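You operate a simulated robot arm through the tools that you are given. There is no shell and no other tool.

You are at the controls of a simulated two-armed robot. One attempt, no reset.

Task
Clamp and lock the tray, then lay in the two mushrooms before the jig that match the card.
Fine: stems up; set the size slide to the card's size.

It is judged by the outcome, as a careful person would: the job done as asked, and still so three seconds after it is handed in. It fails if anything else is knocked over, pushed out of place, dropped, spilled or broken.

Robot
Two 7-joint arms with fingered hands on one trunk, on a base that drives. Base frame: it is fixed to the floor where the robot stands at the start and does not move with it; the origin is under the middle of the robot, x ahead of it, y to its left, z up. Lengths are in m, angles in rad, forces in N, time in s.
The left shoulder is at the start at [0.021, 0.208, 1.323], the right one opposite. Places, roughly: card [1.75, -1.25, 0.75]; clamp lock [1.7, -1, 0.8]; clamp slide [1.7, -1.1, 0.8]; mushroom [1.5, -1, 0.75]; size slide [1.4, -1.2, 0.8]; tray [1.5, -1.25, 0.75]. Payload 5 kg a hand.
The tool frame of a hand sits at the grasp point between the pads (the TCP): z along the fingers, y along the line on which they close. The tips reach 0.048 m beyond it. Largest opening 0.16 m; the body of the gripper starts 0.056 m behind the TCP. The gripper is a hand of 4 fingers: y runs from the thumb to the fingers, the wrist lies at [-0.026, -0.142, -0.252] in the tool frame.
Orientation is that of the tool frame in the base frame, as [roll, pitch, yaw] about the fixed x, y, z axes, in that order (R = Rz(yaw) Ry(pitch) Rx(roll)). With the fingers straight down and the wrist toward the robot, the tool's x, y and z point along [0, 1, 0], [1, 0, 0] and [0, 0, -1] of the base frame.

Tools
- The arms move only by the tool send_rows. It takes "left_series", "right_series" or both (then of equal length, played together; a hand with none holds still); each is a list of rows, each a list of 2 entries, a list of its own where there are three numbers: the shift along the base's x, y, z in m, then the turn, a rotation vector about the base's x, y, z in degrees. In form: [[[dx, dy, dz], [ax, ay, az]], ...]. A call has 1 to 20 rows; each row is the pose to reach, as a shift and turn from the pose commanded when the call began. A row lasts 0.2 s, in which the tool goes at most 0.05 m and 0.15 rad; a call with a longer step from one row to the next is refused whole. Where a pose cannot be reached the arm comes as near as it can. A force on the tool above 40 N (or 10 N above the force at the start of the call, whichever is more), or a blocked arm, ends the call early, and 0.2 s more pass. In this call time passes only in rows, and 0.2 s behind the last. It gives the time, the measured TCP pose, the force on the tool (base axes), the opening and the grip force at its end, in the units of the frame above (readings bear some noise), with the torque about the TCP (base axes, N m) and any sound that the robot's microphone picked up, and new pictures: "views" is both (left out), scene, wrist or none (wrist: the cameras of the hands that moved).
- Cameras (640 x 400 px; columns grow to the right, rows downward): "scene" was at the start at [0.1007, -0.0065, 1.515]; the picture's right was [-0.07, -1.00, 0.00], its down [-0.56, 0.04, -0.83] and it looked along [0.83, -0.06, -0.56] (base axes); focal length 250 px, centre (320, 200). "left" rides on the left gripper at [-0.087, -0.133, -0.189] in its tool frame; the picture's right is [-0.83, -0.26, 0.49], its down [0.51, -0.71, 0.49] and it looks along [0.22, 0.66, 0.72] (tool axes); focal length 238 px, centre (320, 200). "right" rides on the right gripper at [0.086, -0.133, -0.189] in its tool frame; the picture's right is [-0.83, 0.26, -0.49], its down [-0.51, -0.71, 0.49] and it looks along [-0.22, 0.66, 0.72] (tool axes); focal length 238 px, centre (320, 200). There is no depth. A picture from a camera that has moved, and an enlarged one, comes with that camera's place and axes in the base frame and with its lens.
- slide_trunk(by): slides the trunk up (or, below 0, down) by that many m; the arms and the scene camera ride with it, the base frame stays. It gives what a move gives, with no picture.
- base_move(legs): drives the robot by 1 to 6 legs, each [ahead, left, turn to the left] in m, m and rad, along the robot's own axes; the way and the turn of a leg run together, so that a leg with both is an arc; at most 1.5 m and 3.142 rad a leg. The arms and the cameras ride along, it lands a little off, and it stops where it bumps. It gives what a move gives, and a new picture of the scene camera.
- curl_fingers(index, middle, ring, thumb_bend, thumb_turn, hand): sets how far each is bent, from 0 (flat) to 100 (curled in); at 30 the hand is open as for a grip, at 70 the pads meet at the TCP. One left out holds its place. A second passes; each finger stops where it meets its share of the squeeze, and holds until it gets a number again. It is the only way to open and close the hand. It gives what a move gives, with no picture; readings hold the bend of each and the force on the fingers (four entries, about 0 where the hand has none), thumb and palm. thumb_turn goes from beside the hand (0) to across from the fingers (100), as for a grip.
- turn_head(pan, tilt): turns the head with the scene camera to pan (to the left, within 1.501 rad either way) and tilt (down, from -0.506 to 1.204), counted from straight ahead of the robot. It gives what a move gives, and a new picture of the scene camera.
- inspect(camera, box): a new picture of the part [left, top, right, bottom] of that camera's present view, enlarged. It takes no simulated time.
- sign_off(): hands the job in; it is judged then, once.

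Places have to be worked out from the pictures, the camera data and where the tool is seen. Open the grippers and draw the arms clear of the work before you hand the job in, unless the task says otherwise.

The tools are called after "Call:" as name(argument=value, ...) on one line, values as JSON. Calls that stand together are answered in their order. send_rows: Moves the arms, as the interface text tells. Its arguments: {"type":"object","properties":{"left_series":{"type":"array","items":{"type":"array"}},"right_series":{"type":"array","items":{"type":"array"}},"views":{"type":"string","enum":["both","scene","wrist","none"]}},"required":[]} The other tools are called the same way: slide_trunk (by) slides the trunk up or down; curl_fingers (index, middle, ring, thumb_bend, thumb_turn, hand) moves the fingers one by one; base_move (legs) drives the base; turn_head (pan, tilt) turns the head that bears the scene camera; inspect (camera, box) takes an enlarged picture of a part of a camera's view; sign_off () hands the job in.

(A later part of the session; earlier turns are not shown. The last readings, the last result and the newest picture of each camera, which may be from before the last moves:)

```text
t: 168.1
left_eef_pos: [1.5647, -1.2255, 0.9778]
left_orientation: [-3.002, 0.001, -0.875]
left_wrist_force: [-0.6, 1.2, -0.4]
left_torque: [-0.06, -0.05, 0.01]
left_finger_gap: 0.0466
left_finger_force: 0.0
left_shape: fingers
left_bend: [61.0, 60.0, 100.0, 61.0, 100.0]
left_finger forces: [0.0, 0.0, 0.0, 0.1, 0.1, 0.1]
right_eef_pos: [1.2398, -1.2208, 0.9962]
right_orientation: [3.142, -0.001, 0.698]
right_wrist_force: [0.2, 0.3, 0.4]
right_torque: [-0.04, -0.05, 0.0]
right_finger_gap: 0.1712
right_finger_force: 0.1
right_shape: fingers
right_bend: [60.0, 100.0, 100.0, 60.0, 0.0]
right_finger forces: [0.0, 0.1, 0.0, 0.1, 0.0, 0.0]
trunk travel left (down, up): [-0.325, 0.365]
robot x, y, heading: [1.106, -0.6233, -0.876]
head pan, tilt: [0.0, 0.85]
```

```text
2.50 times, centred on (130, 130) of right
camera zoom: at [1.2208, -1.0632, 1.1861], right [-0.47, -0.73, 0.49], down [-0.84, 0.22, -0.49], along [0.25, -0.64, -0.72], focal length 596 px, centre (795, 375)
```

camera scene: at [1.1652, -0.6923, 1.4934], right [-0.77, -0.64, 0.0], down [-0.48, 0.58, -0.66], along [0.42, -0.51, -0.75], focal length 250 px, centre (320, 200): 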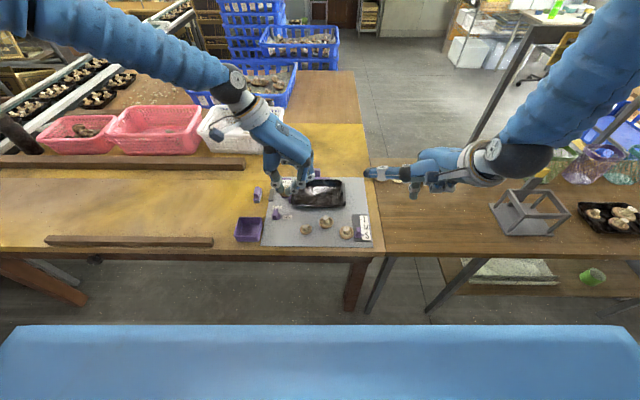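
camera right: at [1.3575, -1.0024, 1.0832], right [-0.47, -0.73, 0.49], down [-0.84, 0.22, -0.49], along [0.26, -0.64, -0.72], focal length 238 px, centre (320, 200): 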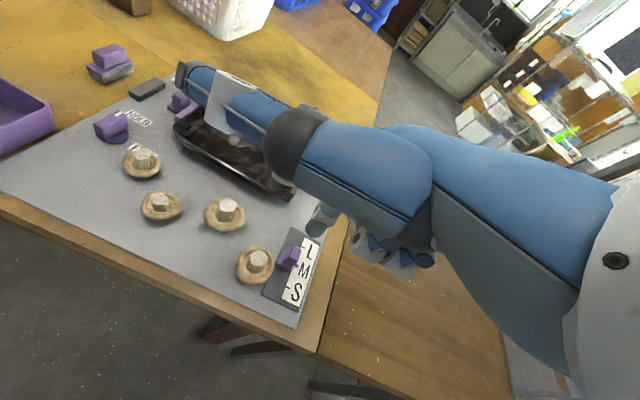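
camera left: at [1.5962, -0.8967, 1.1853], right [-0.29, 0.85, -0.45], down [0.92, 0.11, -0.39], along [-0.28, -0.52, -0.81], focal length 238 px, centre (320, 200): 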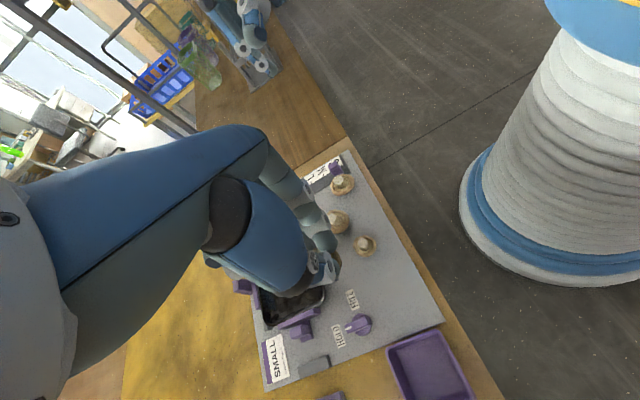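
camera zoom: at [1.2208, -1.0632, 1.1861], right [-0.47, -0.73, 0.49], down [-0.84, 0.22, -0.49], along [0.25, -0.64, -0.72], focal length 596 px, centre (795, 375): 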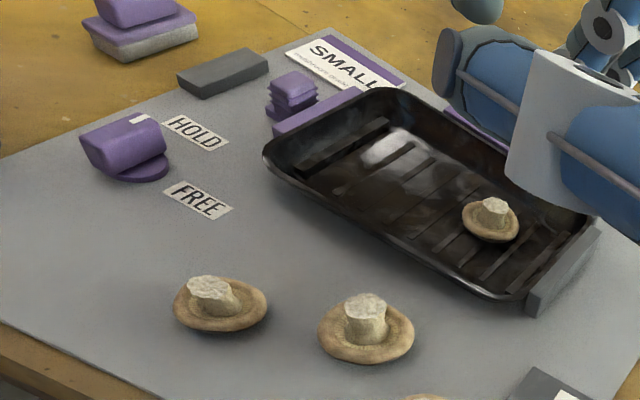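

First mushroom is in, stem up, tray and clamp unchanged. I open the left hand for the second one, move the right hand farther aside, and bring the left hand over M2 (F≈1.783, R≈-0.499) while turning it back.

Call:
send_rows(left_series=[[[-0.0094, 0.0347, 0], [0, 0, 0]], [[-0.0188, 0.0694, 0], [0, 0, 0]], [[-0.0281, 0.104, 0], [0, 0, 0]], [[-0.0375, 0.1387, 0], [0, 0, 0]], [[-0.0469, 0.1734, 0.02], [0, 0, 0]]], right_series=[[[-0.023, -0.0192, 0], [0, 0, 0]], [[-0.046, -0.0385, 0], [0, 0, 0]], [[-0.069, -0.0577, 0], [0, 0, 0]], [[-0.092, -0.077, 0], [0, 0, 0]], [[-0.115, -0.096, 0], [0, 0, 0]]], views="none")

Call:
send_rows(left_series=[[[0, 0, 0], [0, 0, 8]], [[0, 0, 0], [0, 0, 16]], [[0, 0, 0], [0, 0, 24]], [[0, 0, 0], [0, 0, 32]], [[0, 0, 0], [0, 0, 40]], [[0, 0, 0], [0, 0, 48]], [[0, 0, 0], [0, 0, 56]], [[0, 0, 0], [0, 0, 64]], [[0, 0, 0], [0, 0, 72]], [[0, 0, 0], [0, 0, 80]], [[0, 0, 0], [0, 0, 88]], [[0, 0, 0], [0, 0, 90]]], views="none")

Call:
curl_fingers(hand="left", index=54, middle=57, thumb_bend=57, thumb_turn=100)

Call:
inspect(camera="scene", box=[260, 175, 360, 245])

Call:
inspect(camera="left", box=[240, 130, 420, 300])

```text
t: 169.3
left_eef_pos: [1.5197, -1.0535, 1.0005]
left_orientation: [-3.002, -0.002, -0.874]
left_wrist_force: [-0.5, 0.3, 0.1]
left_torque: [-0.08, -0.1, -0.02]
left_finger_gap: 0.047
left_finger_force: 0.0
left_shape: fingers
left_bend: [61.0, 60.0, 100.0, 61.0, 100.0]
left_finger forces: [0.0, 0.0, 0.1, 0.0, 0.1, 0.0]
right_eef_pos: [1.1268, -1.3115, 1.0002]
right_orientation: [3.14, -0.003, 0.698]
right_wrist_force: [-1.7, -0.1, -0.2]
right_torque: [-0.1, -0.15, -0.02]
right_finger_gap: 0.1713
right_finger_force: 0.0
right_shape: fingers
right_bend: [60.0, 100.0, 100.0, 60.0, 0.0]
right_finger forces: [0.0, 0.1, 0.0, 0.0, 0.0, 0.0]
trunk travel left (down, up): [-0.325, 0.365]
robot x, y, heading: [1.1073, -0.6252, -0.874]
head pan, tilt: [0.0, 0.85]
```

```text
t: 171.9
left_eef_pos: [1.5204, -1.0544, 0.9983]
left_orientation: [-3.002, 0.0, 0.697]
left_wrist_force: [0.7, -0.3, 0.6]
left_torque: [0.0, 0.07, 0.01]
left_finger_gap: 0.0467
left_finger_force: 0.1
left_shape: fingers
left_bend: [61.0, 60.0, 100.0, 61.0, 100.0]
left_finger forces: [0.1, 0.0, 0.0, 0.0, 0.0, 0.0]
right_eef_pos: [1.127, -1.3138, 0.9983]
right_orientation: [-3.141, -0.002, 0.698]
right_wrist_force: [0.2, 0.8, 0.0]
right_torque: [-0.01, 0.07, 0.0]
right_finger_gap: 0.1713
right_finger_force: 0.1
right_shape: fingers
right_bend: [60.0, 100.0, 100.0, 60.0, 0.0]
right_finger forces: [0.0, 0.2, 0.1, 0.0, 0.0, 0.0]
trunk travel left (down, up): [-0.325, 0.365]
robot x, y, heading: [1.107, -0.6235, -0.872]
head pan, tilt: [0.0, 0.85]
```

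```text
t: 172.9
left_eef_pos: [1.5197, -1.055, 0.9993]
left_orientation: [-3.001, 0.0, 0.698]
left_wrist_force: [-1.2, 0.3, 0.2]
left_torque: [-0.02, -0.01, 0.0]
left_finger_gap: 0.0704
left_finger_force: 0.1
left_shape: fingers
left_bend: [54.0, 56.0, 100.0, 56.0, 100.0]
left_finger forces: [0.1, 0.0, 0.0, 0.0, 0.0, 0.0]
right_eef_pos: [1.1273, -1.3132, 0.9995]
right_orientation: [3.141, -0.002, 0.698]
right_wrist_force: [-0.5, -0.6, 0.4]
right_torque: [0.0, -0.03, 0.0]
right_finger_gap: 0.1714
right_finger_force: 0.2
right_shape: fingers
right_bend: [60.0, 100.0, 100.0, 60.0, 0.0]
right_finger forces: [0.1, 0.1, 0.0, 0.0, 0.1, 0.0]
trunk travel left (down, up): [-0.325, 0.365]
robot x, y, heading: [1.1045, -0.6249, -0.875]
head pan, tilt: [0.0, 0.85]
```

```text
5.71 times, centred on (310, 210) of scene
camera zoom: at [1.1647, -0.692, 1.4935], right [-0.77, -0.64, 0.0], down [-0.48, 0.58, -0.66], along [0.42, -0.51, -0.75], focal length 1427 px, centre (377, 143)
```

zoom: 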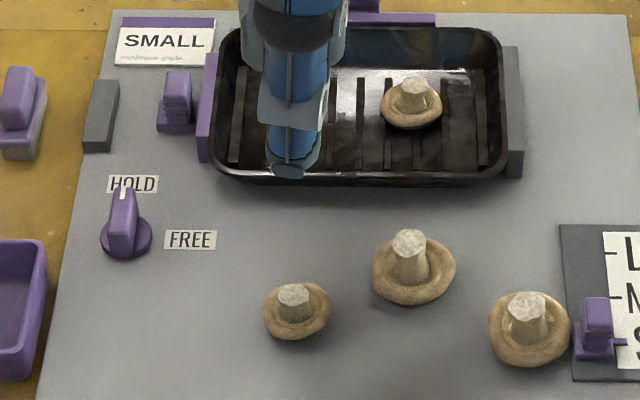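

```text
2.35 times, centred on (330, 215) of left
camera zoom: at [1.3844, -1.0295, 1.2042], right [-0.85, -0.29, -0.45], down [-0.11, 0.92, -0.39], along [0.52, -0.28, -0.81], focal length 561 px, centre (296, 165)
```

zoom: 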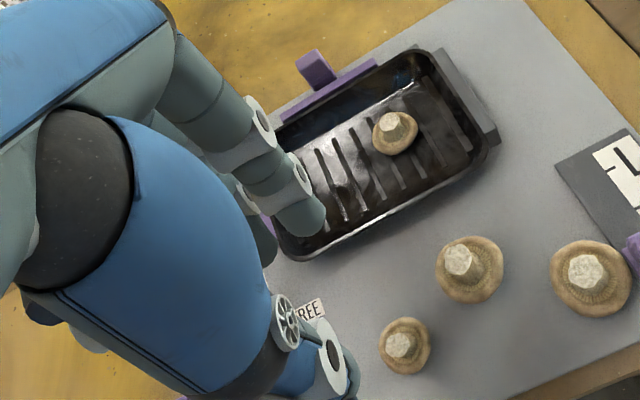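

M2 at F 1.782, R -0.498. I descend over it with the same offsets that worked.

Call:
send_rows(left_series=[[[-0.0029, 0.0034, -0.045], [0, 0, 0]], [[-0.0029, 0.0034, -0.09], [0, 0, 0]], [[-0.0029, 0.0034, -0.135], [0, 0, 0]], [[-0.0029, 0.0034, -0.155], [0, 0, 0]]], views="none")

Call:
inspect(camera="scene", box=[270, 200, 330, 245])

Call:
inspect(camera="left", box=[270, 160, 390, 280])

Call:
inspect(camera="right", box=[0, 0, 200, 160])

```text
t: 173.9
left_eef_pos: [1.5184, -1.052, 0.8435]
left_orientation: [-3.001, 0.0, 0.696]
left_wrist_force: [0.5, -1.2, 1.6]
left_torque: [0.08, 0.0, -0.03]
left_finger_gap: 0.0706
left_finger_force: 0.0
left_shape: fingers
left_bend: [54.0, 56.0, 100.0, 56.0, 100.0]
left_finger forces: [0.0, 0.0, 0.0, 0.0, 0.1, 0.0]
right_eef_pos: [1.1267, -1.3139, 0.999]
right_orientation: [-3.141, 0.0, 0.698]
right_wrist_force: [0.5, 0.0, 0.0]
right_torque: [-0.01, -0.02, -0.01]
right_finger_gap: 0.1712
right_finger_force: 0.0
right_shape: fingers
right_bend: [60.0, 100.0, 100.0, 60.0, 0.0]
right_finger forces: [0.1, 0.1, 0.0, 0.0, 0.0, 0.0]
trunk travel left (down, up): [-0.325, 0.365]
robot x, y, heading: [1.1073, -0.6252, -0.877]
head pan, tilt: [0.0, 0.85]
```

```text
8.89 times, centred on (300, 222) of scene
camera zoom: at [1.1643, -0.6922, 1.4935], right [-0.77, -0.64, 0.0], down [-0.48, 0.58, -0.66], along [0.42, -0.51, -0.75], focal length 2219 px, centre (498, 0)
```

zoom: 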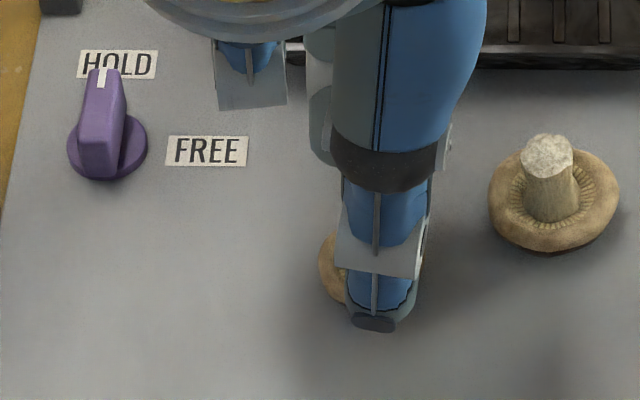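

```text
3.33 times, centred on (330, 220) of left
camera zoom: at [1.3832, -1.0259, 1.0496], right [-0.85, -0.29, -0.45], down [-0.11, 0.92, -0.39], along [0.52, -0.28, -0.81], focal length 794 px, centre (287, 133)
```

zoom: 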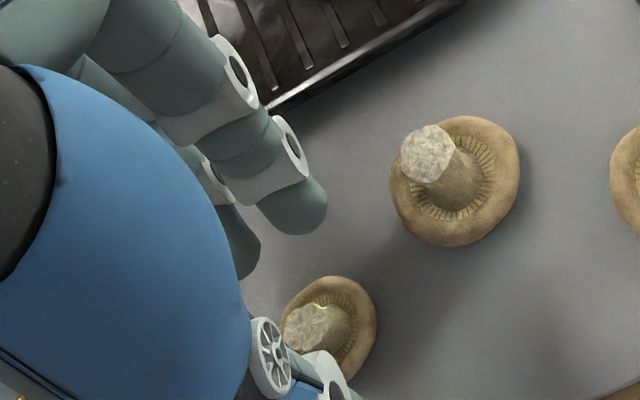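

```text
2.50 times, centred on (100, 80) of right
camera zoom: at [1.1084, -1.1564, 1.1884], right [-0.47, -0.74, 0.49], down [-0.84, 0.22, -0.49], along [0.26, -0.64, -0.72], focal length 596 px, centre (870, 500)
```

zoom: 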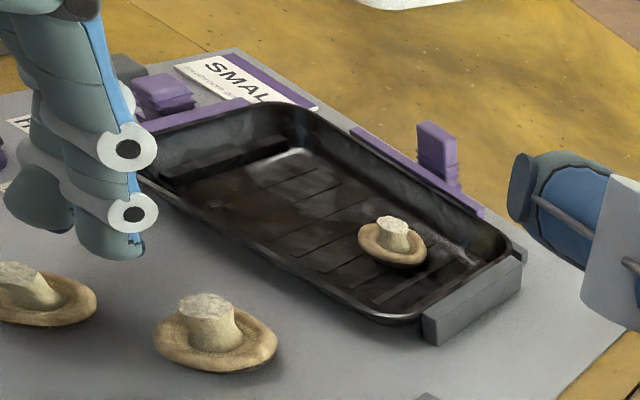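

Almost the same picture as the successful grasp, only 2.5 mm offset. I correct it and descend as before.

Call:
send_rows(left_series=[[[0.0006, 0.0031, -0.008], [0, 0, 0]], [[0.0006, 0.0031, -0.015], [0, 0, 0]], [[0.0006, 0.0031, -0.02], [0, 0, 0]]], views="none")

Call:
curl_fingers(hand="left", index=56, middle=59, thumb_bend=61)

Call:
send_rows(left_series=[[[0, 0, -0.004], [0, 0, 0]], [[0, 0, -0.008], [0, 0, 0]], [[0, 0, -0.011], [0, 0, 0]]], views="none")

Call:
inspect(camera="left", box=[270, 160, 390, 280])

Call:
inspect(camera="scene", box=[270, 200, 330, 245])

```text
t: 174.7
left_eef_pos: [1.5188, -1.0489, 0.8256]
left_orientation: [-3.002, 0.001, 0.699]
left_wrist_force: [0.3, 0.0, 1.2]
left_torque: [0.02, 0.04, 0.01]
left_finger_gap: 0.0706
left_finger_force: 0.0
left_shape: fingers
left_bend: [54.0, 56.0, 100.0, 56.0, 100.0]
left_finger forces: [0.0, 0.0, 0.1, 0.0, 0.0, 0.0]
right_eef_pos: [1.1281, -1.3132, 0.9988]
right_orientation: [-3.141, -0.002, 0.699]
right_wrist_force: [-0.6, -0.1, 1.5]
right_torque: [0.02, 0.0, 0.0]
right_finger_gap: 0.1713
right_finger_force: 0.1
right_shape: fingers
right_bend: [60.0, 100.0, 100.0, 60.0, 0.0]
right_finger forces: [0.0, 0.0, 0.0, 0.0, 0.1, 0.0]
trunk travel left (down, up): [-0.325, 0.365]
robot x, y, heading: [1.1018, -0.624, -0.875]
head pan, tilt: [0.0, 0.85]
```

```text
t: 175.7
left_eef_pos: [1.5178, -1.0477, 0.8241]
left_orientation: [-3.002, 0.001, 0.698]
left_wrist_force: [-0.1, -0.6, -0.1]
left_torque: [0.01, -0.01, -0.02]
left_finger_gap: 0.0577
left_finger_force: 0.1
left_shape: fingers
left_bend: [56.0, 59.0, 100.0, 61.0, 100.0]
left_finger forces: [0.1, 0.0, 0.0, 0.0, 0.0, 0.1]
right_eef_pos: [1.1266, -1.3147, 0.9984]
right_orientation: [3.14, 0.0, 0.697]
right_wrist_force: [0.2, -0.1, 0.1]
right_torque: [0.01, 0.01, 0.05]
right_finger_gap: 0.1712
right_finger_force: 0.1
right_shape: fingers
right_bend: [60.0, 100.0, 100.0, 60.0, 0.0]
right_finger forces: [0.0, 0.0, 0.1, 0.0, 0.2, 0.0]
trunk travel left (down, up): [-0.325, 0.365]
robot x, y, heading: [1.1071, -0.6256, -0.875]
head pan, tilt: [0.0, 0.85]
```

```text
t: 176.5
left_eef_pos: [1.5169, -1.0469, 0.8137]
left_orientation: [-3.002, 0.002, 0.698]
left_wrist_force: [-0.1, 0.3, 2.1]
left_torque: [-0.04, -0.06, 0.01]
left_finger_gap: 0.0577
left_finger_force: 0.9
left_shape: fingers
left_bend: [56.0, 59.0, 100.0, 61.0, 100.0]
left_finger forces: [0.0, 1.7, 0.1, 0.0, 0.0, 0.0]
right_eef_pos: [1.1272, -1.3144, 0.9981]
right_orientation: [-3.141, -0.001, 0.698]
right_wrist_force: [-1.1, -0.5, -0.1]
right_torque: [0.0, 0.01, -0.04]
right_finger_gap: 0.1714
right_finger_force: 0.0
right_shape: fingers
right_bend: [60.0, 100.0, 100.0, 60.0, 0.0]
right_finger forces: [0.0, 0.1, 0.1, 0.1, 0.1, 0.0]
trunk travel left (down, up): [-0.325, 0.365]
robot x, y, heading: [1.1036, -0.6239, -0.875]
head pan, tilt: [0.0, 0.85]
```

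```text
3.33 times, centred on (330, 220) of left
camera zoom: at [1.3823, -1.0228, 1.0194], right [-0.85, -0.29, -0.45], down [-0.11, 0.92, -0.39], along [0.52, -0.28, -0.81], focal length 794 px, centre (287, 133)
```

zoom: 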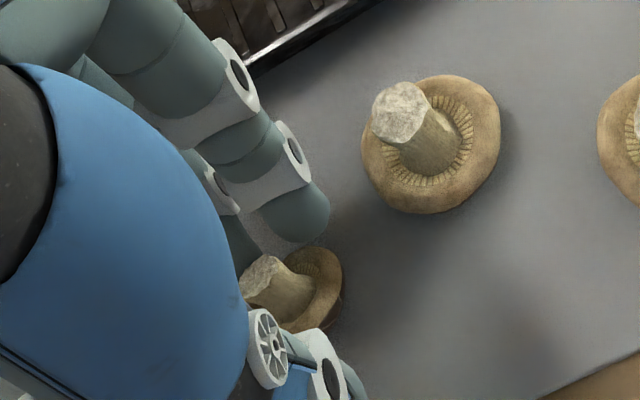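

```text
8.89 times, centred on (300, 222) of scene
camera zoom: at [1.1647, -0.6921, 1.4935], right [-0.77, -0.64, 0.0], down [-0.48, 0.58, -0.66], along [0.42, -0.51, -0.75], focal length 2219 px, centre (498, 0)
```

zoom: 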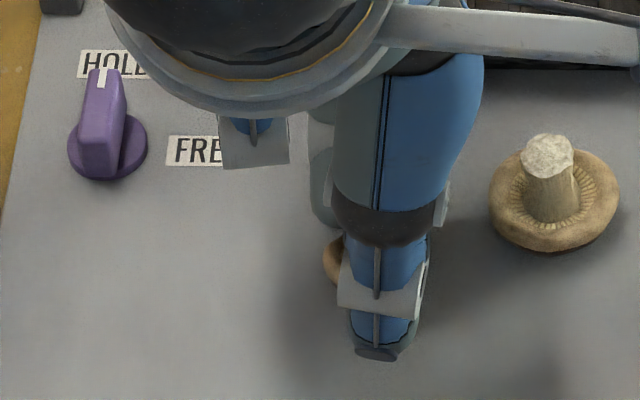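

The middle finger has come down on the cap's far-left edge and is tilting it. I raise 2 cm at once and look.

Call:
send_rows(left_series=[[[0, 0, 0.01], [0, 0, 0]], [[0, 0, 0.03], [0, 0, 0]], [[0, 0, 0.06], [0, 0, 0]]], views="none")

Call:
inspect(camera="left", box=[260, 150, 400, 290])

Call:
inspect(camera="scene", box=[270, 200, 330, 245])

Call:
inspect(camera="right", box=[0, 30, 160, 160])

```text
t: 177.3
left_eef_pos: [1.5179, -1.0475, 0.8729]
left_orientation: [-3.0, 0.0, 0.697]
left_wrist_force: [-1.2, 0.1, -0.8]
left_torque: [-0.09, -0.1, -0.01]
left_finger_gap: 0.0575
left_finger_force: 0.1
left_shape: fingers
left_bend: [56.0, 59.0, 100.0, 61.0, 100.0]
left_finger forces: [0.1, 0.0, 0.0, 0.0, 0.1, 0.0]
right_eef_pos: [1.1274, -1.3138, 0.9988]
right_orientation: [3.141, -0.001, 0.7]
right_wrist_force: [-0.4, 0.2, 0.1]
right_torque: [-0.03, -0.05, 0.0]
right_finger_gap: 0.1717
right_finger_force: 0.1
right_shape: fingers
right_bend: [60.0, 100.0, 100.0, 60.0, 0.0]
right_finger forces: [0.1, 0.1, 0.0, 0.0, 0.1, 0.0]
trunk travel left (down, up): [-0.325, 0.365]
robot x, y, heading: [1.1052, -0.623, -0.869]
head pan, tilt: [0.0, 0.85]
```

```text
2.86 times, centred on (330, 220) of left
camera zoom: at [1.3817, -1.0224, 1.0792], right [-0.85, -0.29, -0.45], down [-0.11, 0.92, -0.39], along [0.52, -0.28, -0.81], focal length 681 px, centre (291, 143)
```

zoom: 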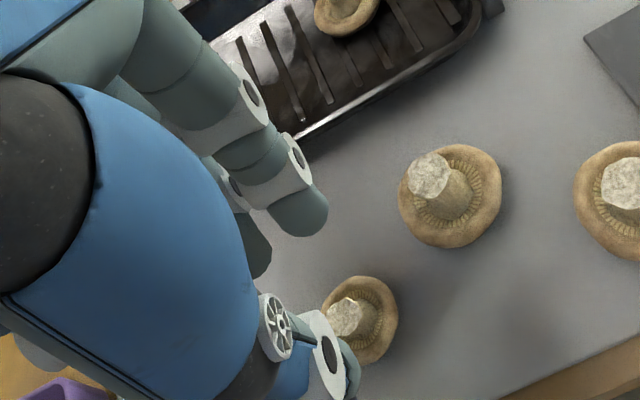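

```text
8.89 times, centred on (300, 222) of scene
camera zoom: at [1.1639, -0.6914, 1.4936], right [-0.77, -0.64, 0.0], down [-0.48, 0.58, -0.66], along [0.42, -0.51, -0.75], focal length 2219 px, centre (498, 0)
```

zoom: 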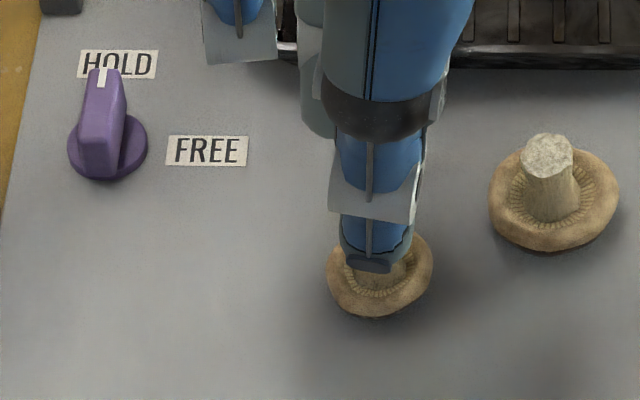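

```text
3.08 times, centred on (80, 95) of right
camera zoom: at [1.108, -1.1557, 1.1887], right [-0.47, -0.73, 0.49], down [-0.84, 0.22, -0.49], along [0.26, -0.64, -0.72], focal length 733 px, centre (1058, 523)
```

zoom: 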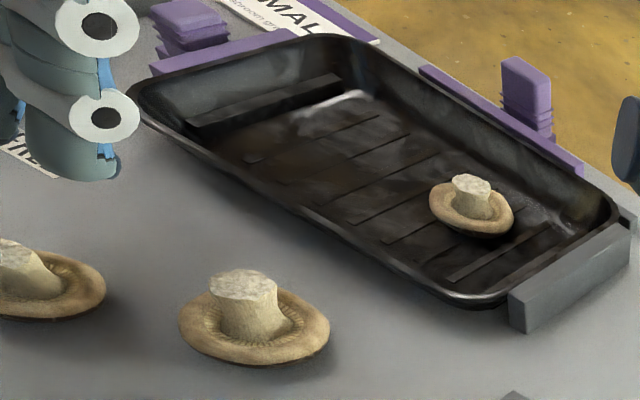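

M2 righted itself. By both cameras it's about 6 mm to the right of the ideal spot under the hand. I reopen, shift 6 mm right and 1.5 mm far, and descend in finer steps.

Call:
curl_fingers(hand="left", index=54, middle=56, thumb_bend=58)

Call:
send_rows(left_series=[[[-0.0036, -0.005, -0.015], [0, 0, 0]], [[-0.0036, -0.005, -0.035], [0, 0, 0]], [[-0.0036, -0.005, -0.045], [0, 0, 0]]], views="none")

Call:
inspect(camera="left", box=[270, 160, 390, 280])

Call:
inspect(camera="scene", box=[270, 200, 330, 245])

```text
t: 178.3
left_eef_pos: [1.518, -1.0491, 0.8724]
left_orientation: [-3.001, 0.001, 0.698]
left_wrist_force: [0.0, 0.4, 0.8]
left_torque: [0.01, 0.04, 0.01]
left_finger_gap: 0.0685
left_finger_force: 0.1
left_shape: fingers
left_bend: [54.0, 56.0, 100.0, 57.0, 100.0]
left_finger forces: [0.0, 0.1, 0.0, 0.1, 0.0, 0.1]
right_eef_pos: [1.1276, -1.3139, 0.9974]
right_orientation: [-3.14, -0.002, 0.698]
right_wrist_force: [0.2, -0.7, -0.5]
right_torque: [-0.02, 0.03, 0.03]
right_finger_gap: 0.1712
right_finger_force: 0.2
right_shape: fingers
right_bend: [60.0, 100.0, 100.0, 60.0, 0.0]
right_finger forces: [0.0, 0.0, 0.0, 0.0, 0.0, 0.1]
trunk travel left (down, up): [-0.325, 0.365]
robot x, y, heading: [1.1052, -0.6267, -0.876]
head pan, tilt: [0.0, 0.85]
```

```text
t: 179.1
left_eef_pos: [1.5142, -1.0537, 0.8272]
left_orientation: [-3.002, 0.0, 0.698]
left_wrist_force: [-0.3, 0.3, 0.5]
left_torque: [0.07, 0.02, -0.03]
left_finger_gap: 0.0685
left_finger_force: 0.1
left_shape: fingers
left_bend: [54.0, 56.0, 100.0, 57.0, 100.0]
left_finger forces: [0.0, 0.1, 0.0, 0.0, 0.1, 0.1]
right_eef_pos: [1.1277, -1.315, 0.9983]
right_orientation: [-3.141, -0.001, 0.699]
right_wrist_force: [-0.3, -1.2, 0.9]
right_torque: [0.02, 0.0, -0.01]
right_finger_gap: 0.1716
right_finger_force: 0.1
right_shape: fingers
right_bend: [60.0, 100.0, 100.0, 60.0, 0.0]
right_finger forces: [0.0, 0.1, 0.0, 0.0, 0.0, 0.1]
trunk travel left (down, up): [-0.325, 0.365]
robot x, y, heading: [1.1072, -0.6262, -0.872]
head pan, tilt: [0.0, 0.85]
```

```text
3.33 times, centred on (330, 220) of left
camera zoom: at [1.3787, -1.0272, 1.0323], right [-0.85, -0.29, -0.45], down [-0.11, 0.92, -0.39], along [0.52, -0.28, -0.81], focal length 794 px, centre (287, 133)
```

zoom: 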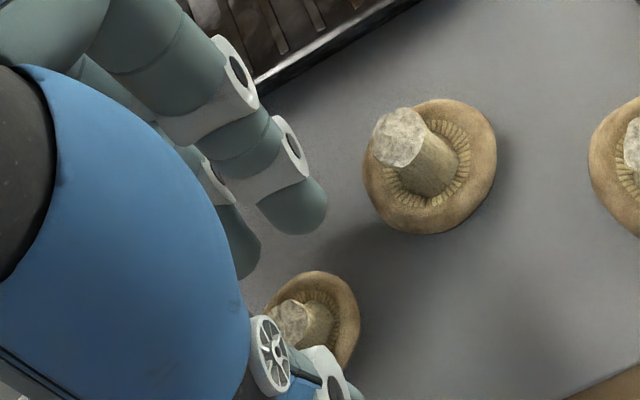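

```text
8.89 times, centred on (300, 222) of scene
camera zoom: at [1.1646, -0.6922, 1.4935], right [-0.77, -0.64, 0.0], down [-0.48, 0.58, -0.66], along [0.42, -0.51, -0.75], focal length 2219 px, centre (498, 0)
```

zoom: 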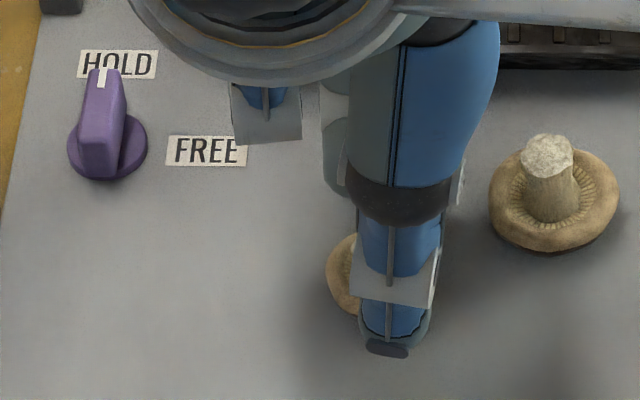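

The relative placement matches the first grasp within ~3 mm. I go down and close step by step.

Call:
curl_fingers(hand="left", index=56, middle=58, thumb_bend=60)

Call:
send_rows(left_series=[[[0, 0, -0.003], [0, 0, 0]], [[0, 0, -0.007], [0, 0, 0]], [[0, 0, -0.01], [0, 0, 0]]], views="none")

Call:
inspect(camera="left", box=[270, 160, 390, 280])

Call:
inspect(camera="scene", box=[270, 200, 330, 245])

```text
t: 180.1
left_eef_pos: [1.5139, -1.0521, 0.827]
left_orientation: [-3.002, 0.0, 0.697]
left_wrist_force: [-0.6, 0.1, 0.0]
left_torque: [0.01, 0.0, -0.02]
left_finger_gap: 0.0596
left_finger_force: 0.0
left_shape: fingers
left_bend: [56.0, 57.0, 100.0, 60.0, 100.0]
left_finger forces: [0.1, 0.1, 0.0, 0.0, 0.0, 0.0]
right_eef_pos: [1.1256, -1.3133, 0.9984]
right_orientation: [-3.14, -0.002, 0.698]
right_wrist_force: [0.3, 0.6, 0.5]
right_torque: [-0.03, 0.03, 0.0]
right_finger_gap: 0.1712
right_finger_force: 0.1
right_shape: fingers
right_bend: [60.0, 100.0, 100.0, 60.0, 0.0]
right_finger forces: [0.1, 0.0, 0.0, 0.0, 0.0, 0.0]
trunk travel left (down, up): [-0.325, 0.365]
robot x, y, heading: [1.1049, -0.6246, -0.871]
head pan, tilt: [0.0, 0.85]
```

```text
t: 180.9
left_eef_pos: [1.5139, -1.0517, 0.817]
left_orientation: [-3.002, 0.0, 0.699]
left_wrist_force: [0.0, 0.4, 0.3]
left_torque: [-0.04, 0.0, 0.01]
left_finger_gap: 0.0596
left_finger_force: 0.1
left_shape: fingers
left_bend: [56.0, 57.0, 100.0, 60.0, 100.0]
left_finger forces: [0.0, 0.1, 0.1, 0.1, 0.0, 0.0]
right_eef_pos: [1.1279, -1.3139, 0.9988]
right_orientation: [3.14, -0.003, 0.699]
right_wrist_force: [0.3, -0.1, 0.3]
right_torque: [0.01, 0.0, 0.0]
right_finger_gap: 0.1711
right_finger_force: 0.0
right_shape: fingers
right_bend: [60.0, 100.0, 100.0, 60.0, 0.0]
right_finger forces: [0.1, 0.1, 0.0, 0.1, 0.0, 0.0]
trunk travel left (down, up): [-0.325, 0.365]
robot x, y, heading: [1.1067, -0.6239, -0.875]
head pan, tilt: [0.0, 0.85]
```

```text
3.33 times, centred on (330, 220) of left
camera zoom: at [1.3782, -1.027, 1.0229], right [-0.85, -0.29, -0.45], down [-0.11, 0.92, -0.39], along [0.52, -0.28, -0.81], focal length 794 px, centre (287, 133)
```

zoom: 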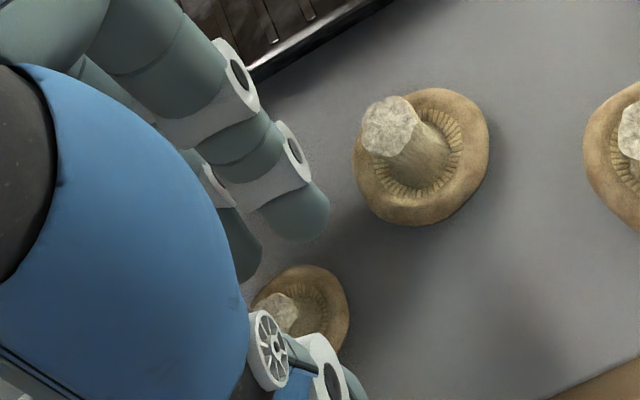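

```text
8.89 times, centred on (300, 222) of scene
camera zoom: at [1.1647, -0.6921, 1.4935], right [-0.77, -0.64, 0.0], down [-0.48, 0.58, -0.66], along [0.42, -0.51, -0.75], focal length 2219 px, centre (498, 0)
```

zoom: 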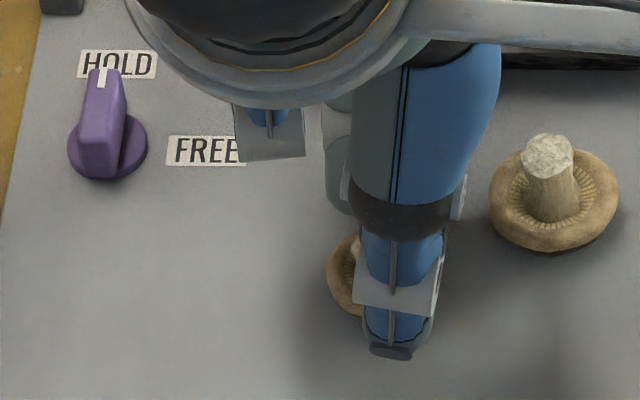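

Undisturbed so far. I close to (57, 60, 63) and lower to about 0.812.

Call:
curl_fingers(hand="left", index=58, middle=60, thumb_bend=63)

Call:
send_rows(left_series=[[[0, 0, -0.002], [0, 0, 0]], [[0, 0, -0.0045], [0, 0, 0]]], views="none")

Call:
curl_fingers(hand="left", index=60, middle=61, thumb_bend=65)

Call:
send_rows(left_series=[[[0, 0, -0.0015], [0, 0, 0]], [[0, 0, -0.003], [0, 0, 0]]], views="none")

Call:
inspect(camera="left", box=[270, 160, 390, 280])

Call:
inspect(camera="scene", box=[270, 200, 330, 245])

```text
t: 181.9
left_eef_pos: [1.5122, -1.0514, 0.8184]
left_orientation: [-3.003, -0.001, 0.698]
left_wrist_force: [-0.8, -0.2, 0.6]
left_torque: [-0.03, 0.03, 0.0]
left_finger_gap: 0.0516
left_finger_force: 0.2
left_shape: fingers
left_bend: [57.0, 60.0, 100.0, 63.0, 100.0]
left_finger forces: [0.1, 0.0, 0.0, 0.0, 0.0, 0.0]
right_eef_pos: [1.1277, -1.3134, 0.9989]
right_orientation: [3.141, -0.003, 0.698]
right_wrist_force: [-0.4, 0.7, -1.0]
right_torque: [0.0, -0.01, 0.01]
right_finger_gap: 0.1712
right_finger_force: 0.1
right_shape: fingers
right_bend: [60.0, 100.0, 100.0, 60.0, 0.0]
right_finger forces: [0.0, 0.0, 0.1, 0.1, 0.1, 0.0]
trunk travel left (down, up): [-0.325, 0.365]
robot x, y, heading: [1.105, -0.6257, -0.872]
head pan, tilt: [0.0, 0.85]
```

```text
t: 182.5
left_eef_pos: [1.5145, -1.0532, 0.8129]
left_orientation: [-3.002, 0.0, 0.701]
left_wrist_force: [-0.2, 0.2, 0.4]
left_torque: [0.0, -0.05, 0.02]
left_finger_gap: 0.0519
left_finger_force: 0.1
left_shape: fingers
left_bend: [57.0, 60.0, 100.0, 63.0, 100.0]
left_finger forces: [0.0, 0.4, 0.0, 0.1, 0.0, 0.1]
right_eef_pos: [1.1266, -1.314, 0.9993]
right_orientation: [3.14, -0.001, 0.698]
right_wrist_force: [0.6, 0.7, -0.6]
right_torque: [0.01, -0.02, 0.01]
right_finger_gap: 0.1714
right_finger_force: 0.1
right_shape: fingers
right_bend: [60.0, 100.0, 100.0, 60.0, 0.0]
right_finger forces: [0.1, 0.0, 0.0, 0.1, 0.1, 0.0]
trunk travel left (down, up): [-0.325, 0.365]
robot x, y, heading: [1.1053, -0.626, -0.876]
head pan, tilt: [0.0, 0.85]
```

```text
t: 183.5
left_eef_pos: [1.5135, -1.0531, 0.8128]
left_orientation: [-3.002, 0.001, 0.698]
left_wrist_force: [0.0, -0.4, 0.1]
left_torque: [-0.03, -0.01, -0.06]
left_finger_gap: 0.0423
left_finger_force: 0.2
left_shape: fingers
left_bend: [60.0, 61.0, 100.0, 65.0, 100.0]
left_finger forces: [0.0, 0.3, 0.0, 0.0, 0.1, 0.0]
right_eef_pos: [1.127, -1.3135, 0.9975]
right_orientation: [3.14, -0.002, 0.698]
right_wrist_force: [-0.3, 0.2, 0.2]
right_torque: [0.02, -0.05, 0.01]
right_finger_gap: 0.1715
right_finger_force: 0.0
right_shape: fingers
right_bend: [60.0, 100.0, 100.0, 60.0, 0.0]
right_finger forces: [0.1, 0.1, 0.1, 0.0, 0.0, 0.1]
trunk travel left (down, up): [-0.325, 0.365]
robot x, y, heading: [1.1059, -0.6252, -0.873]
head pan, tilt: [0.0, 0.85]
```

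```text
t: 184.1
left_eef_pos: [1.5131, -1.0532, 0.8097]
left_orientation: [-3.002, 0.001, 0.699]
left_wrist_force: [0.0, -0.2, 0.6]
left_torque: [0.02, -0.03, -0.01]
left_finger_gap: 0.0423
left_finger_force: 0.1
left_shape: fingers
left_bend: [60.0, 61.0, 100.0, 65.0, 100.0]
left_finger forces: [0.0, 0.1, 0.0, 0.0, 0.0, 0.0]
right_eef_pos: [1.1271, -1.3136, 0.9992]
right_orientation: [3.141, 0.0, 0.697]
right_wrist_force: [0.3, 0.7, 0.3]
right_torque: [0.01, 0.01, 0.0]
right_finger_gap: 0.1715
right_finger_force: 0.1
right_shape: fingers
right_bend: [60.0, 100.0, 100.0, 60.0, 0.0]
right_finger forces: [0.1, 0.1, 0.1, 0.1, 0.0, 0.0]
trunk travel left (down, up): [-0.325, 0.365]
robot x, y, heading: [1.1082, -0.6246, -0.871]
head pan, tilt: [0.0, 0.85]
```

```text
3.33 times, centred on (330, 220) of left
camera zoom: at [1.3787, -1.028, 1.0157], right [-0.85, -0.29, -0.45], down [-0.11, 0.92, -0.39], along [0.52, -0.28, -0.81], focal length 794 px, centre (287, 133)
```

zoom: 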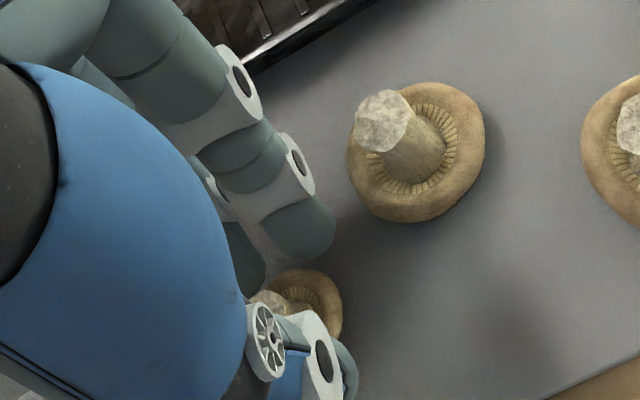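

```text
8.89 times, centred on (300, 222) of scene
camera zoom: at [1.1647, -0.6921, 1.4935], right [-0.77, -0.64, 0.0], down [-0.48, 0.58, -0.66], along [0.42, -0.51, -0.75], focal length 2219 px, centre (498, 0)
```

zoom: 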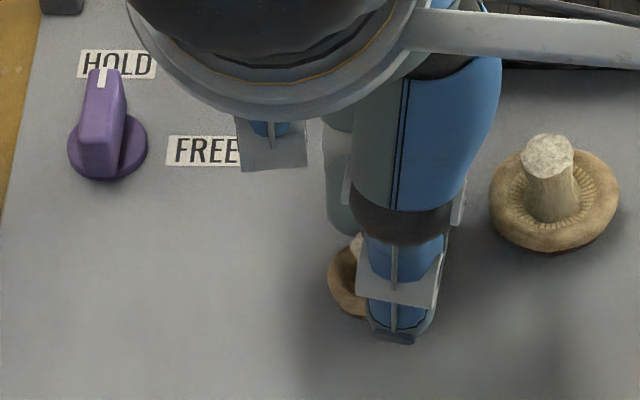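

Compared with the first grasp the hand is ~3 mm too far right; I shift 3 mm left and continue closing.

Call:
send_rows(left_series=[[[0.0012, 0.001, 0], [0, 0, 0]], [[0.0023, 0.0019, 0], [0, 0, 0]]], views="none")

Call:
curl_fingers(hand="left", index=63, middle=63, thumb_bend=66)

Call:
inspect(camera="left", box=[270, 160, 390, 280])

Call:
inspect(camera="scene", box=[270, 200, 330, 245])

```text
t: 184.7
left_eef_pos: [1.5163, -1.0516, 0.8104]
left_orientation: [-3.002, -0.002, 0.699]
left_wrist_force: [1.5, -0.4, -0.2]
left_torque: [0.01, -0.04, 0.01]
left_finger_gap: 0.0423
left_finger_force: 0.0
left_shape: fingers
left_bend: [60.0, 61.0, 100.0, 65.0, 100.0]
left_finger forces: [0.1, 0.1, 0.1, 0.0, 0.0, 0.0]
right_eef_pos: [1.1276, -1.3121, 0.998]
right_orientation: [-3.14, -0.002, 0.697]
right_wrist_force: [0.8, 0.6, 0.2]
right_torque: [0.01, -0.01, 0.01]
right_finger_gap: 0.1711
right_finger_force: 0.0
right_shape: fingers
right_bend: [60.0, 100.0, 100.0, 60.0, 0.0]
right_finger forces: [0.0, 0.2, 0.1, 0.0, 0.0, 0.0]
trunk travel left (down, up): [-0.325, 0.365]
robot x, y, heading: [1.1078, -0.6223, -0.867]
head pan, tilt: [0.0, 0.85]
```

```text
t: 185.7
left_eef_pos: [1.5174, -1.0511, 0.809]
left_orientation: [-3.001, -0.001, 0.697]
left_wrist_force: [0.8, -0.1, 0.8]
left_torque: [-0.01, -0.01, 0.0]
left_finger_gap: 0.0344
left_finger_force: 0.4
left_shape: fingers
left_bend: [63.0, 63.0, 100.0, 66.0, 100.0]
left_finger forces: [0.2, 0.3, 0.0, 0.1, 0.1, 0.0]
right_eef_pos: [1.1275, -1.3132, 0.9972]
right_orientation: [-3.141, -0.003, 0.699]
right_wrist_force: [-0.6, -0.1, 0.6]
right_torque: [-0.02, -0.02, 0.01]
right_finger_gap: 0.1713
right_finger_force: 0.1
right_shape: fingers
right_bend: [60.0, 100.0, 100.0, 60.0, 0.0]
right_finger forces: [0.1, 0.1, 0.0, 0.0, 0.0, 0.0]
trunk travel left (down, up): [-0.325, 0.365]
robot x, y, heading: [1.1064, -0.622, -0.869]
head pan, tilt: [0.0, 0.85]
```

```text
3.33 times, centred on (330, 220) of left
camera zoom: at [1.381, -1.0254, 1.0158], right [-0.85, -0.29, -0.45], down [-0.11, 0.92, -0.39], along [0.52, -0.28, -0.81], focal length 794 px, centre (287, 133)
```

zoom: 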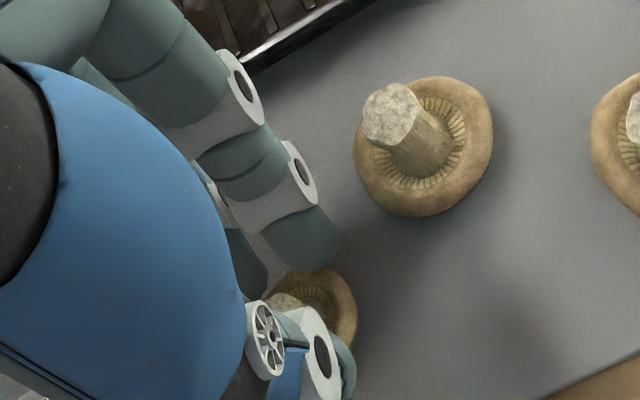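

```text
8.89 times, centred on (300, 222) of scene
camera zoom: at [1.1647, -0.6921, 1.4935], right [-0.77, -0.64, 0.0], down [-0.48, 0.58, -0.66], along [0.42, -0.51, -0.75], focal length 2219 px, centre (498, 0)
```

zoom: 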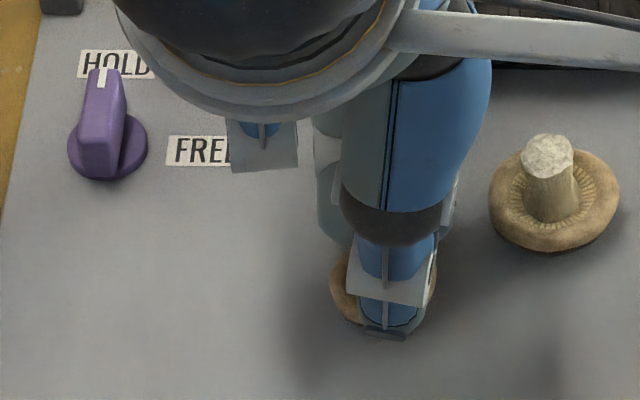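

Now it looks the same as the first successful grasp, with light contact. I close on.

Call:
curl_fingers(hand="left", index=65, middle=65, thumb_bend=67)

Call:
inspect(camera="left", box=[270, 160, 390, 280])

Call:
inspect(camera="scene", box=[270, 200, 330, 245])

```text
t: 186.7
left_eef_pos: [1.5171, -1.0499, 0.8102]
left_orientation: [-3.002, 0.0, 0.698]
left_wrist_force: [0.1, -0.6, -0.6]
left_torque: [0.02, 0.0, 0.02]
left_finger_gap: 0.03
left_finger_force: 1.7
left_shape: fingers
left_bend: [65.0, 64.0, 100.0, 66.0, 100.0]
left_finger forces: [0.3, 1.9, 0.1, 0.0, 1.9, 0.0]
right_eef_pos: [1.1284, -1.3138, 0.9983]
right_orientation: [-3.141, -0.004, 0.699]
right_wrist_force: [0.1, 0.1, 0.6]
right_torque: [0.0, -0.03, -0.01]
right_finger_gap: 0.1709
right_finger_force: 0.1
right_shape: fingers
right_bend: [60.0, 100.0, 100.0, 60.0, 0.0]
right_finger forces: [0.0, 0.0, 0.0, 0.0, 0.0, 0.0]
trunk travel left (down, up): [-0.325, 0.365]
robot x, y, heading: [1.104, -0.6242, -0.873]
head pan, tilt: [0.0, 0.85]
```

```text
3.33 times, centred on (330, 220) of left
camera zoom: at [1.3809, -1.0254, 1.0158], right [-0.85, -0.29, -0.45], down [-0.11, 0.92, -0.39], along [0.52, -0.28, -0.81], focal length 794 px, centre (287, 133)
```

zoom: 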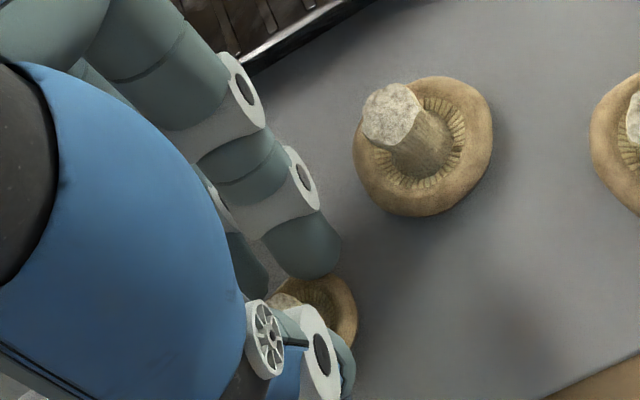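

```text
8.89 times, centred on (300, 222) of scene
camera zoom: at [1.1647, -0.6921, 1.4935], right [-0.77, -0.64, 0.0], down [-0.48, 0.58, -0.66], along [0.42, -0.51, -0.75], focal length 2219 px, centre (498, 0)
```

zoom: 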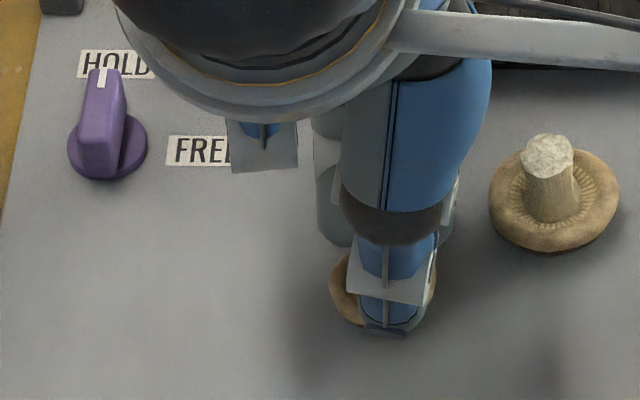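

Middle and thumb grip at ~1.9 N already. I squeeze as with the first, then lift slowly.

Call:
curl_fingers(hand="left", index=72, middle=72, thumb_bend=70)

Call:
send_rows(left_series=[[[0, 0, 0.004], [0, 0, 0]], [[0, 0, 0.01], [0, 0, 0]], [[0, 0, 0.02], [0, 0, 0]], [[0, 0, 0.03], [0, 0, 0]]], views="none")

Call:
inspect(camera="left", box=[270, 160, 390, 280])

Call:
inspect(camera="scene", box=[270, 190, 330, 235])

```text
t: 187.7
left_eef_pos: [1.5161, -1.0507, 0.8093]
left_orientation: [-3.002, 0.001, 0.697]
left_wrist_force: [2.0, -2.0, 6.0]
left_torque: [-0.06, -0.16, 0.0]
left_finger_gap: 0.0135
left_finger_force: 8.9
left_shape: fingers
left_bend: [72.0, 65.0, 100.0, 68.0, 100.0]
left_finger forces: [1.7, 7.8, 0.0, 0.0, 8.5, 0.1]
right_eef_pos: [1.127, -1.3124, 0.9978]
right_orientation: [3.142, -0.003, 0.699]
right_wrist_force: [-0.8, -0.1, 0.6]
right_torque: [0.02, -0.02, -0.01]
right_finger_gap: 0.1711
right_finger_force: 0.0
right_shape: fingers
right_bend: [60.0, 100.0, 100.0, 60.0, 0.0]
right_finger forces: [0.0, 0.0, 0.0, 0.0, 0.0, 0.0]
trunk travel left (down, up): [-0.325, 0.365]
robot x, y, heading: [1.1052, -0.6241, -0.872]
head pan, tilt: [0.0, 0.85]
```

```text
t: 188.7
left_eef_pos: [1.5157, -1.052, 0.8412]
left_orientation: [-2.999, 0.0, 0.7]
left_wrist_force: [-0.7, -0.8, -0.5]
left_torque: [-0.02, -0.01, 0.02]
left_finger_gap: 0.0098
left_finger_force: 3.2
left_shape: fingers
left_bend: [72.0, 67.0, 100.0, 69.0, 100.0]
left_finger forces: [0.9, 2.4, 0.1, 0.1, 3.3, 0.0]
right_eef_pos: [1.1269, -1.3133, 0.9994]
right_orientation: [-3.141, -0.001, 0.698]
right_wrist_force: [0.3, -0.1, 0.1]
right_torque: [-0.03, 0.02, 0.05]
right_finger_gap: 0.1713
right_finger_force: 0.1
right_shape: fingers
right_bend: [60.0, 100.0, 100.0, 60.0, 0.0]
right_finger forces: [0.0, 0.1, 0.0, 0.0, 0.0, 0.1]
trunk travel left (down, up): [-0.325, 0.365]
robot x, y, heading: [1.1074, -0.6243, -0.874]
head pan, tilt: [0.0, 0.85]
```

```text
3.33 times, centred on (330, 220) of left
camera zoom: at [1.3806, -1.0265, 1.0466], right [-0.85, -0.29, -0.45], down [-0.11, 0.92, -0.39], along [0.52, -0.28, -0.81], focal length 794 px, centre (287, 133)
```

zoom: 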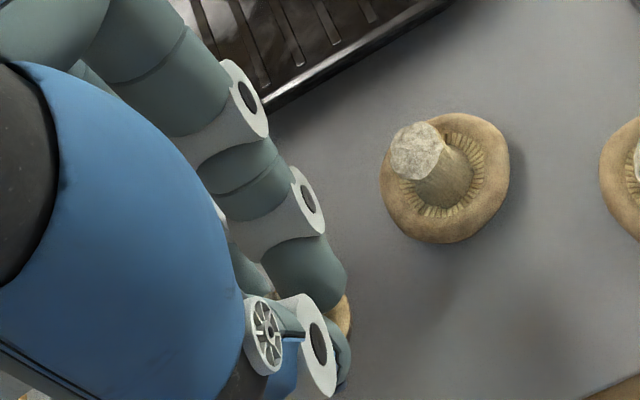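

```text
8.89 times, centred on (300, 212) of scene
camera zoom: at [1.1645, -0.6919, 1.4935], right [-0.77, -0.64, 0.0], down [-0.48, 0.58, -0.66], along [0.42, -0.51, -0.75], focal length 2219 px, centre (498, 89)
```

zoom: 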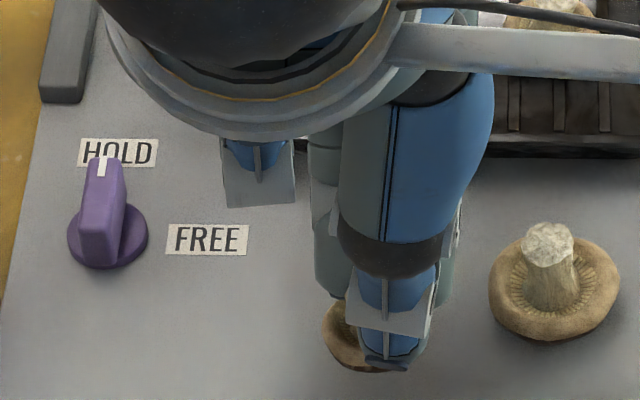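

The mushroom came up but the grip slackened (middle 2.4, thumb 3.3 N), so it may be slipping. I check it from the right camera before tightening.

Call:
inspect(camera="right", box=[0, 20, 140, 160])

Call:
inspect(camera="scene", box=[295, 210, 320, 235])

```text
2.86 times, centred on (70, 90) of right
camera zoom: at [1.1086, -1.1561, 1.1885], right [-0.47, -0.73, 0.49], down [-0.84, 0.22, -0.49], along [0.25, -0.64, -0.72], focal length 681 px, centre (1034, 514)
```

zoom: 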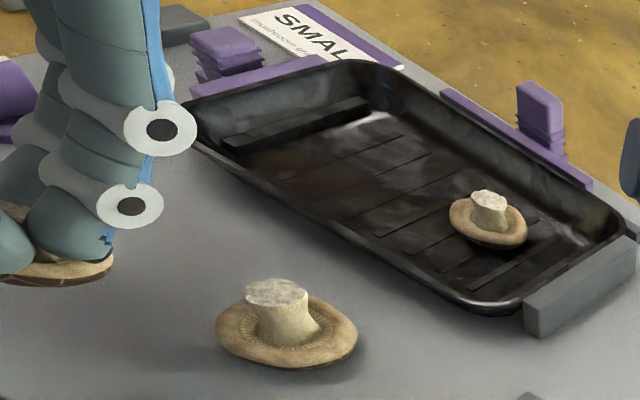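

```text
16.00 times, centred on (308, 222) of scene
camera zoom: at [1.1645, -0.6919, 1.4935], right [-0.77, -0.64, 0.0], down [-0.48, 0.58, -0.66], along [0.42, -0.51, -0.75], focal length 3994 px, centre (520, -160)
```

zoom: 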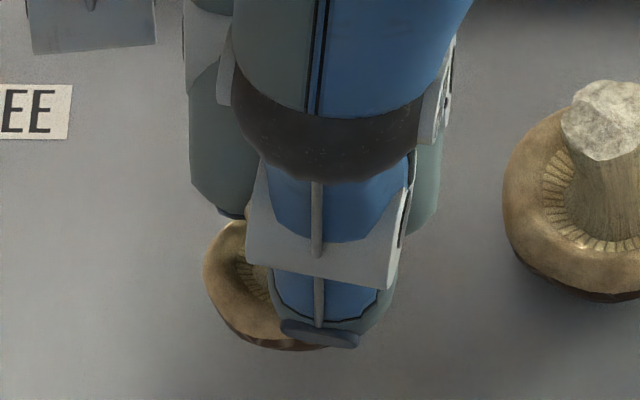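

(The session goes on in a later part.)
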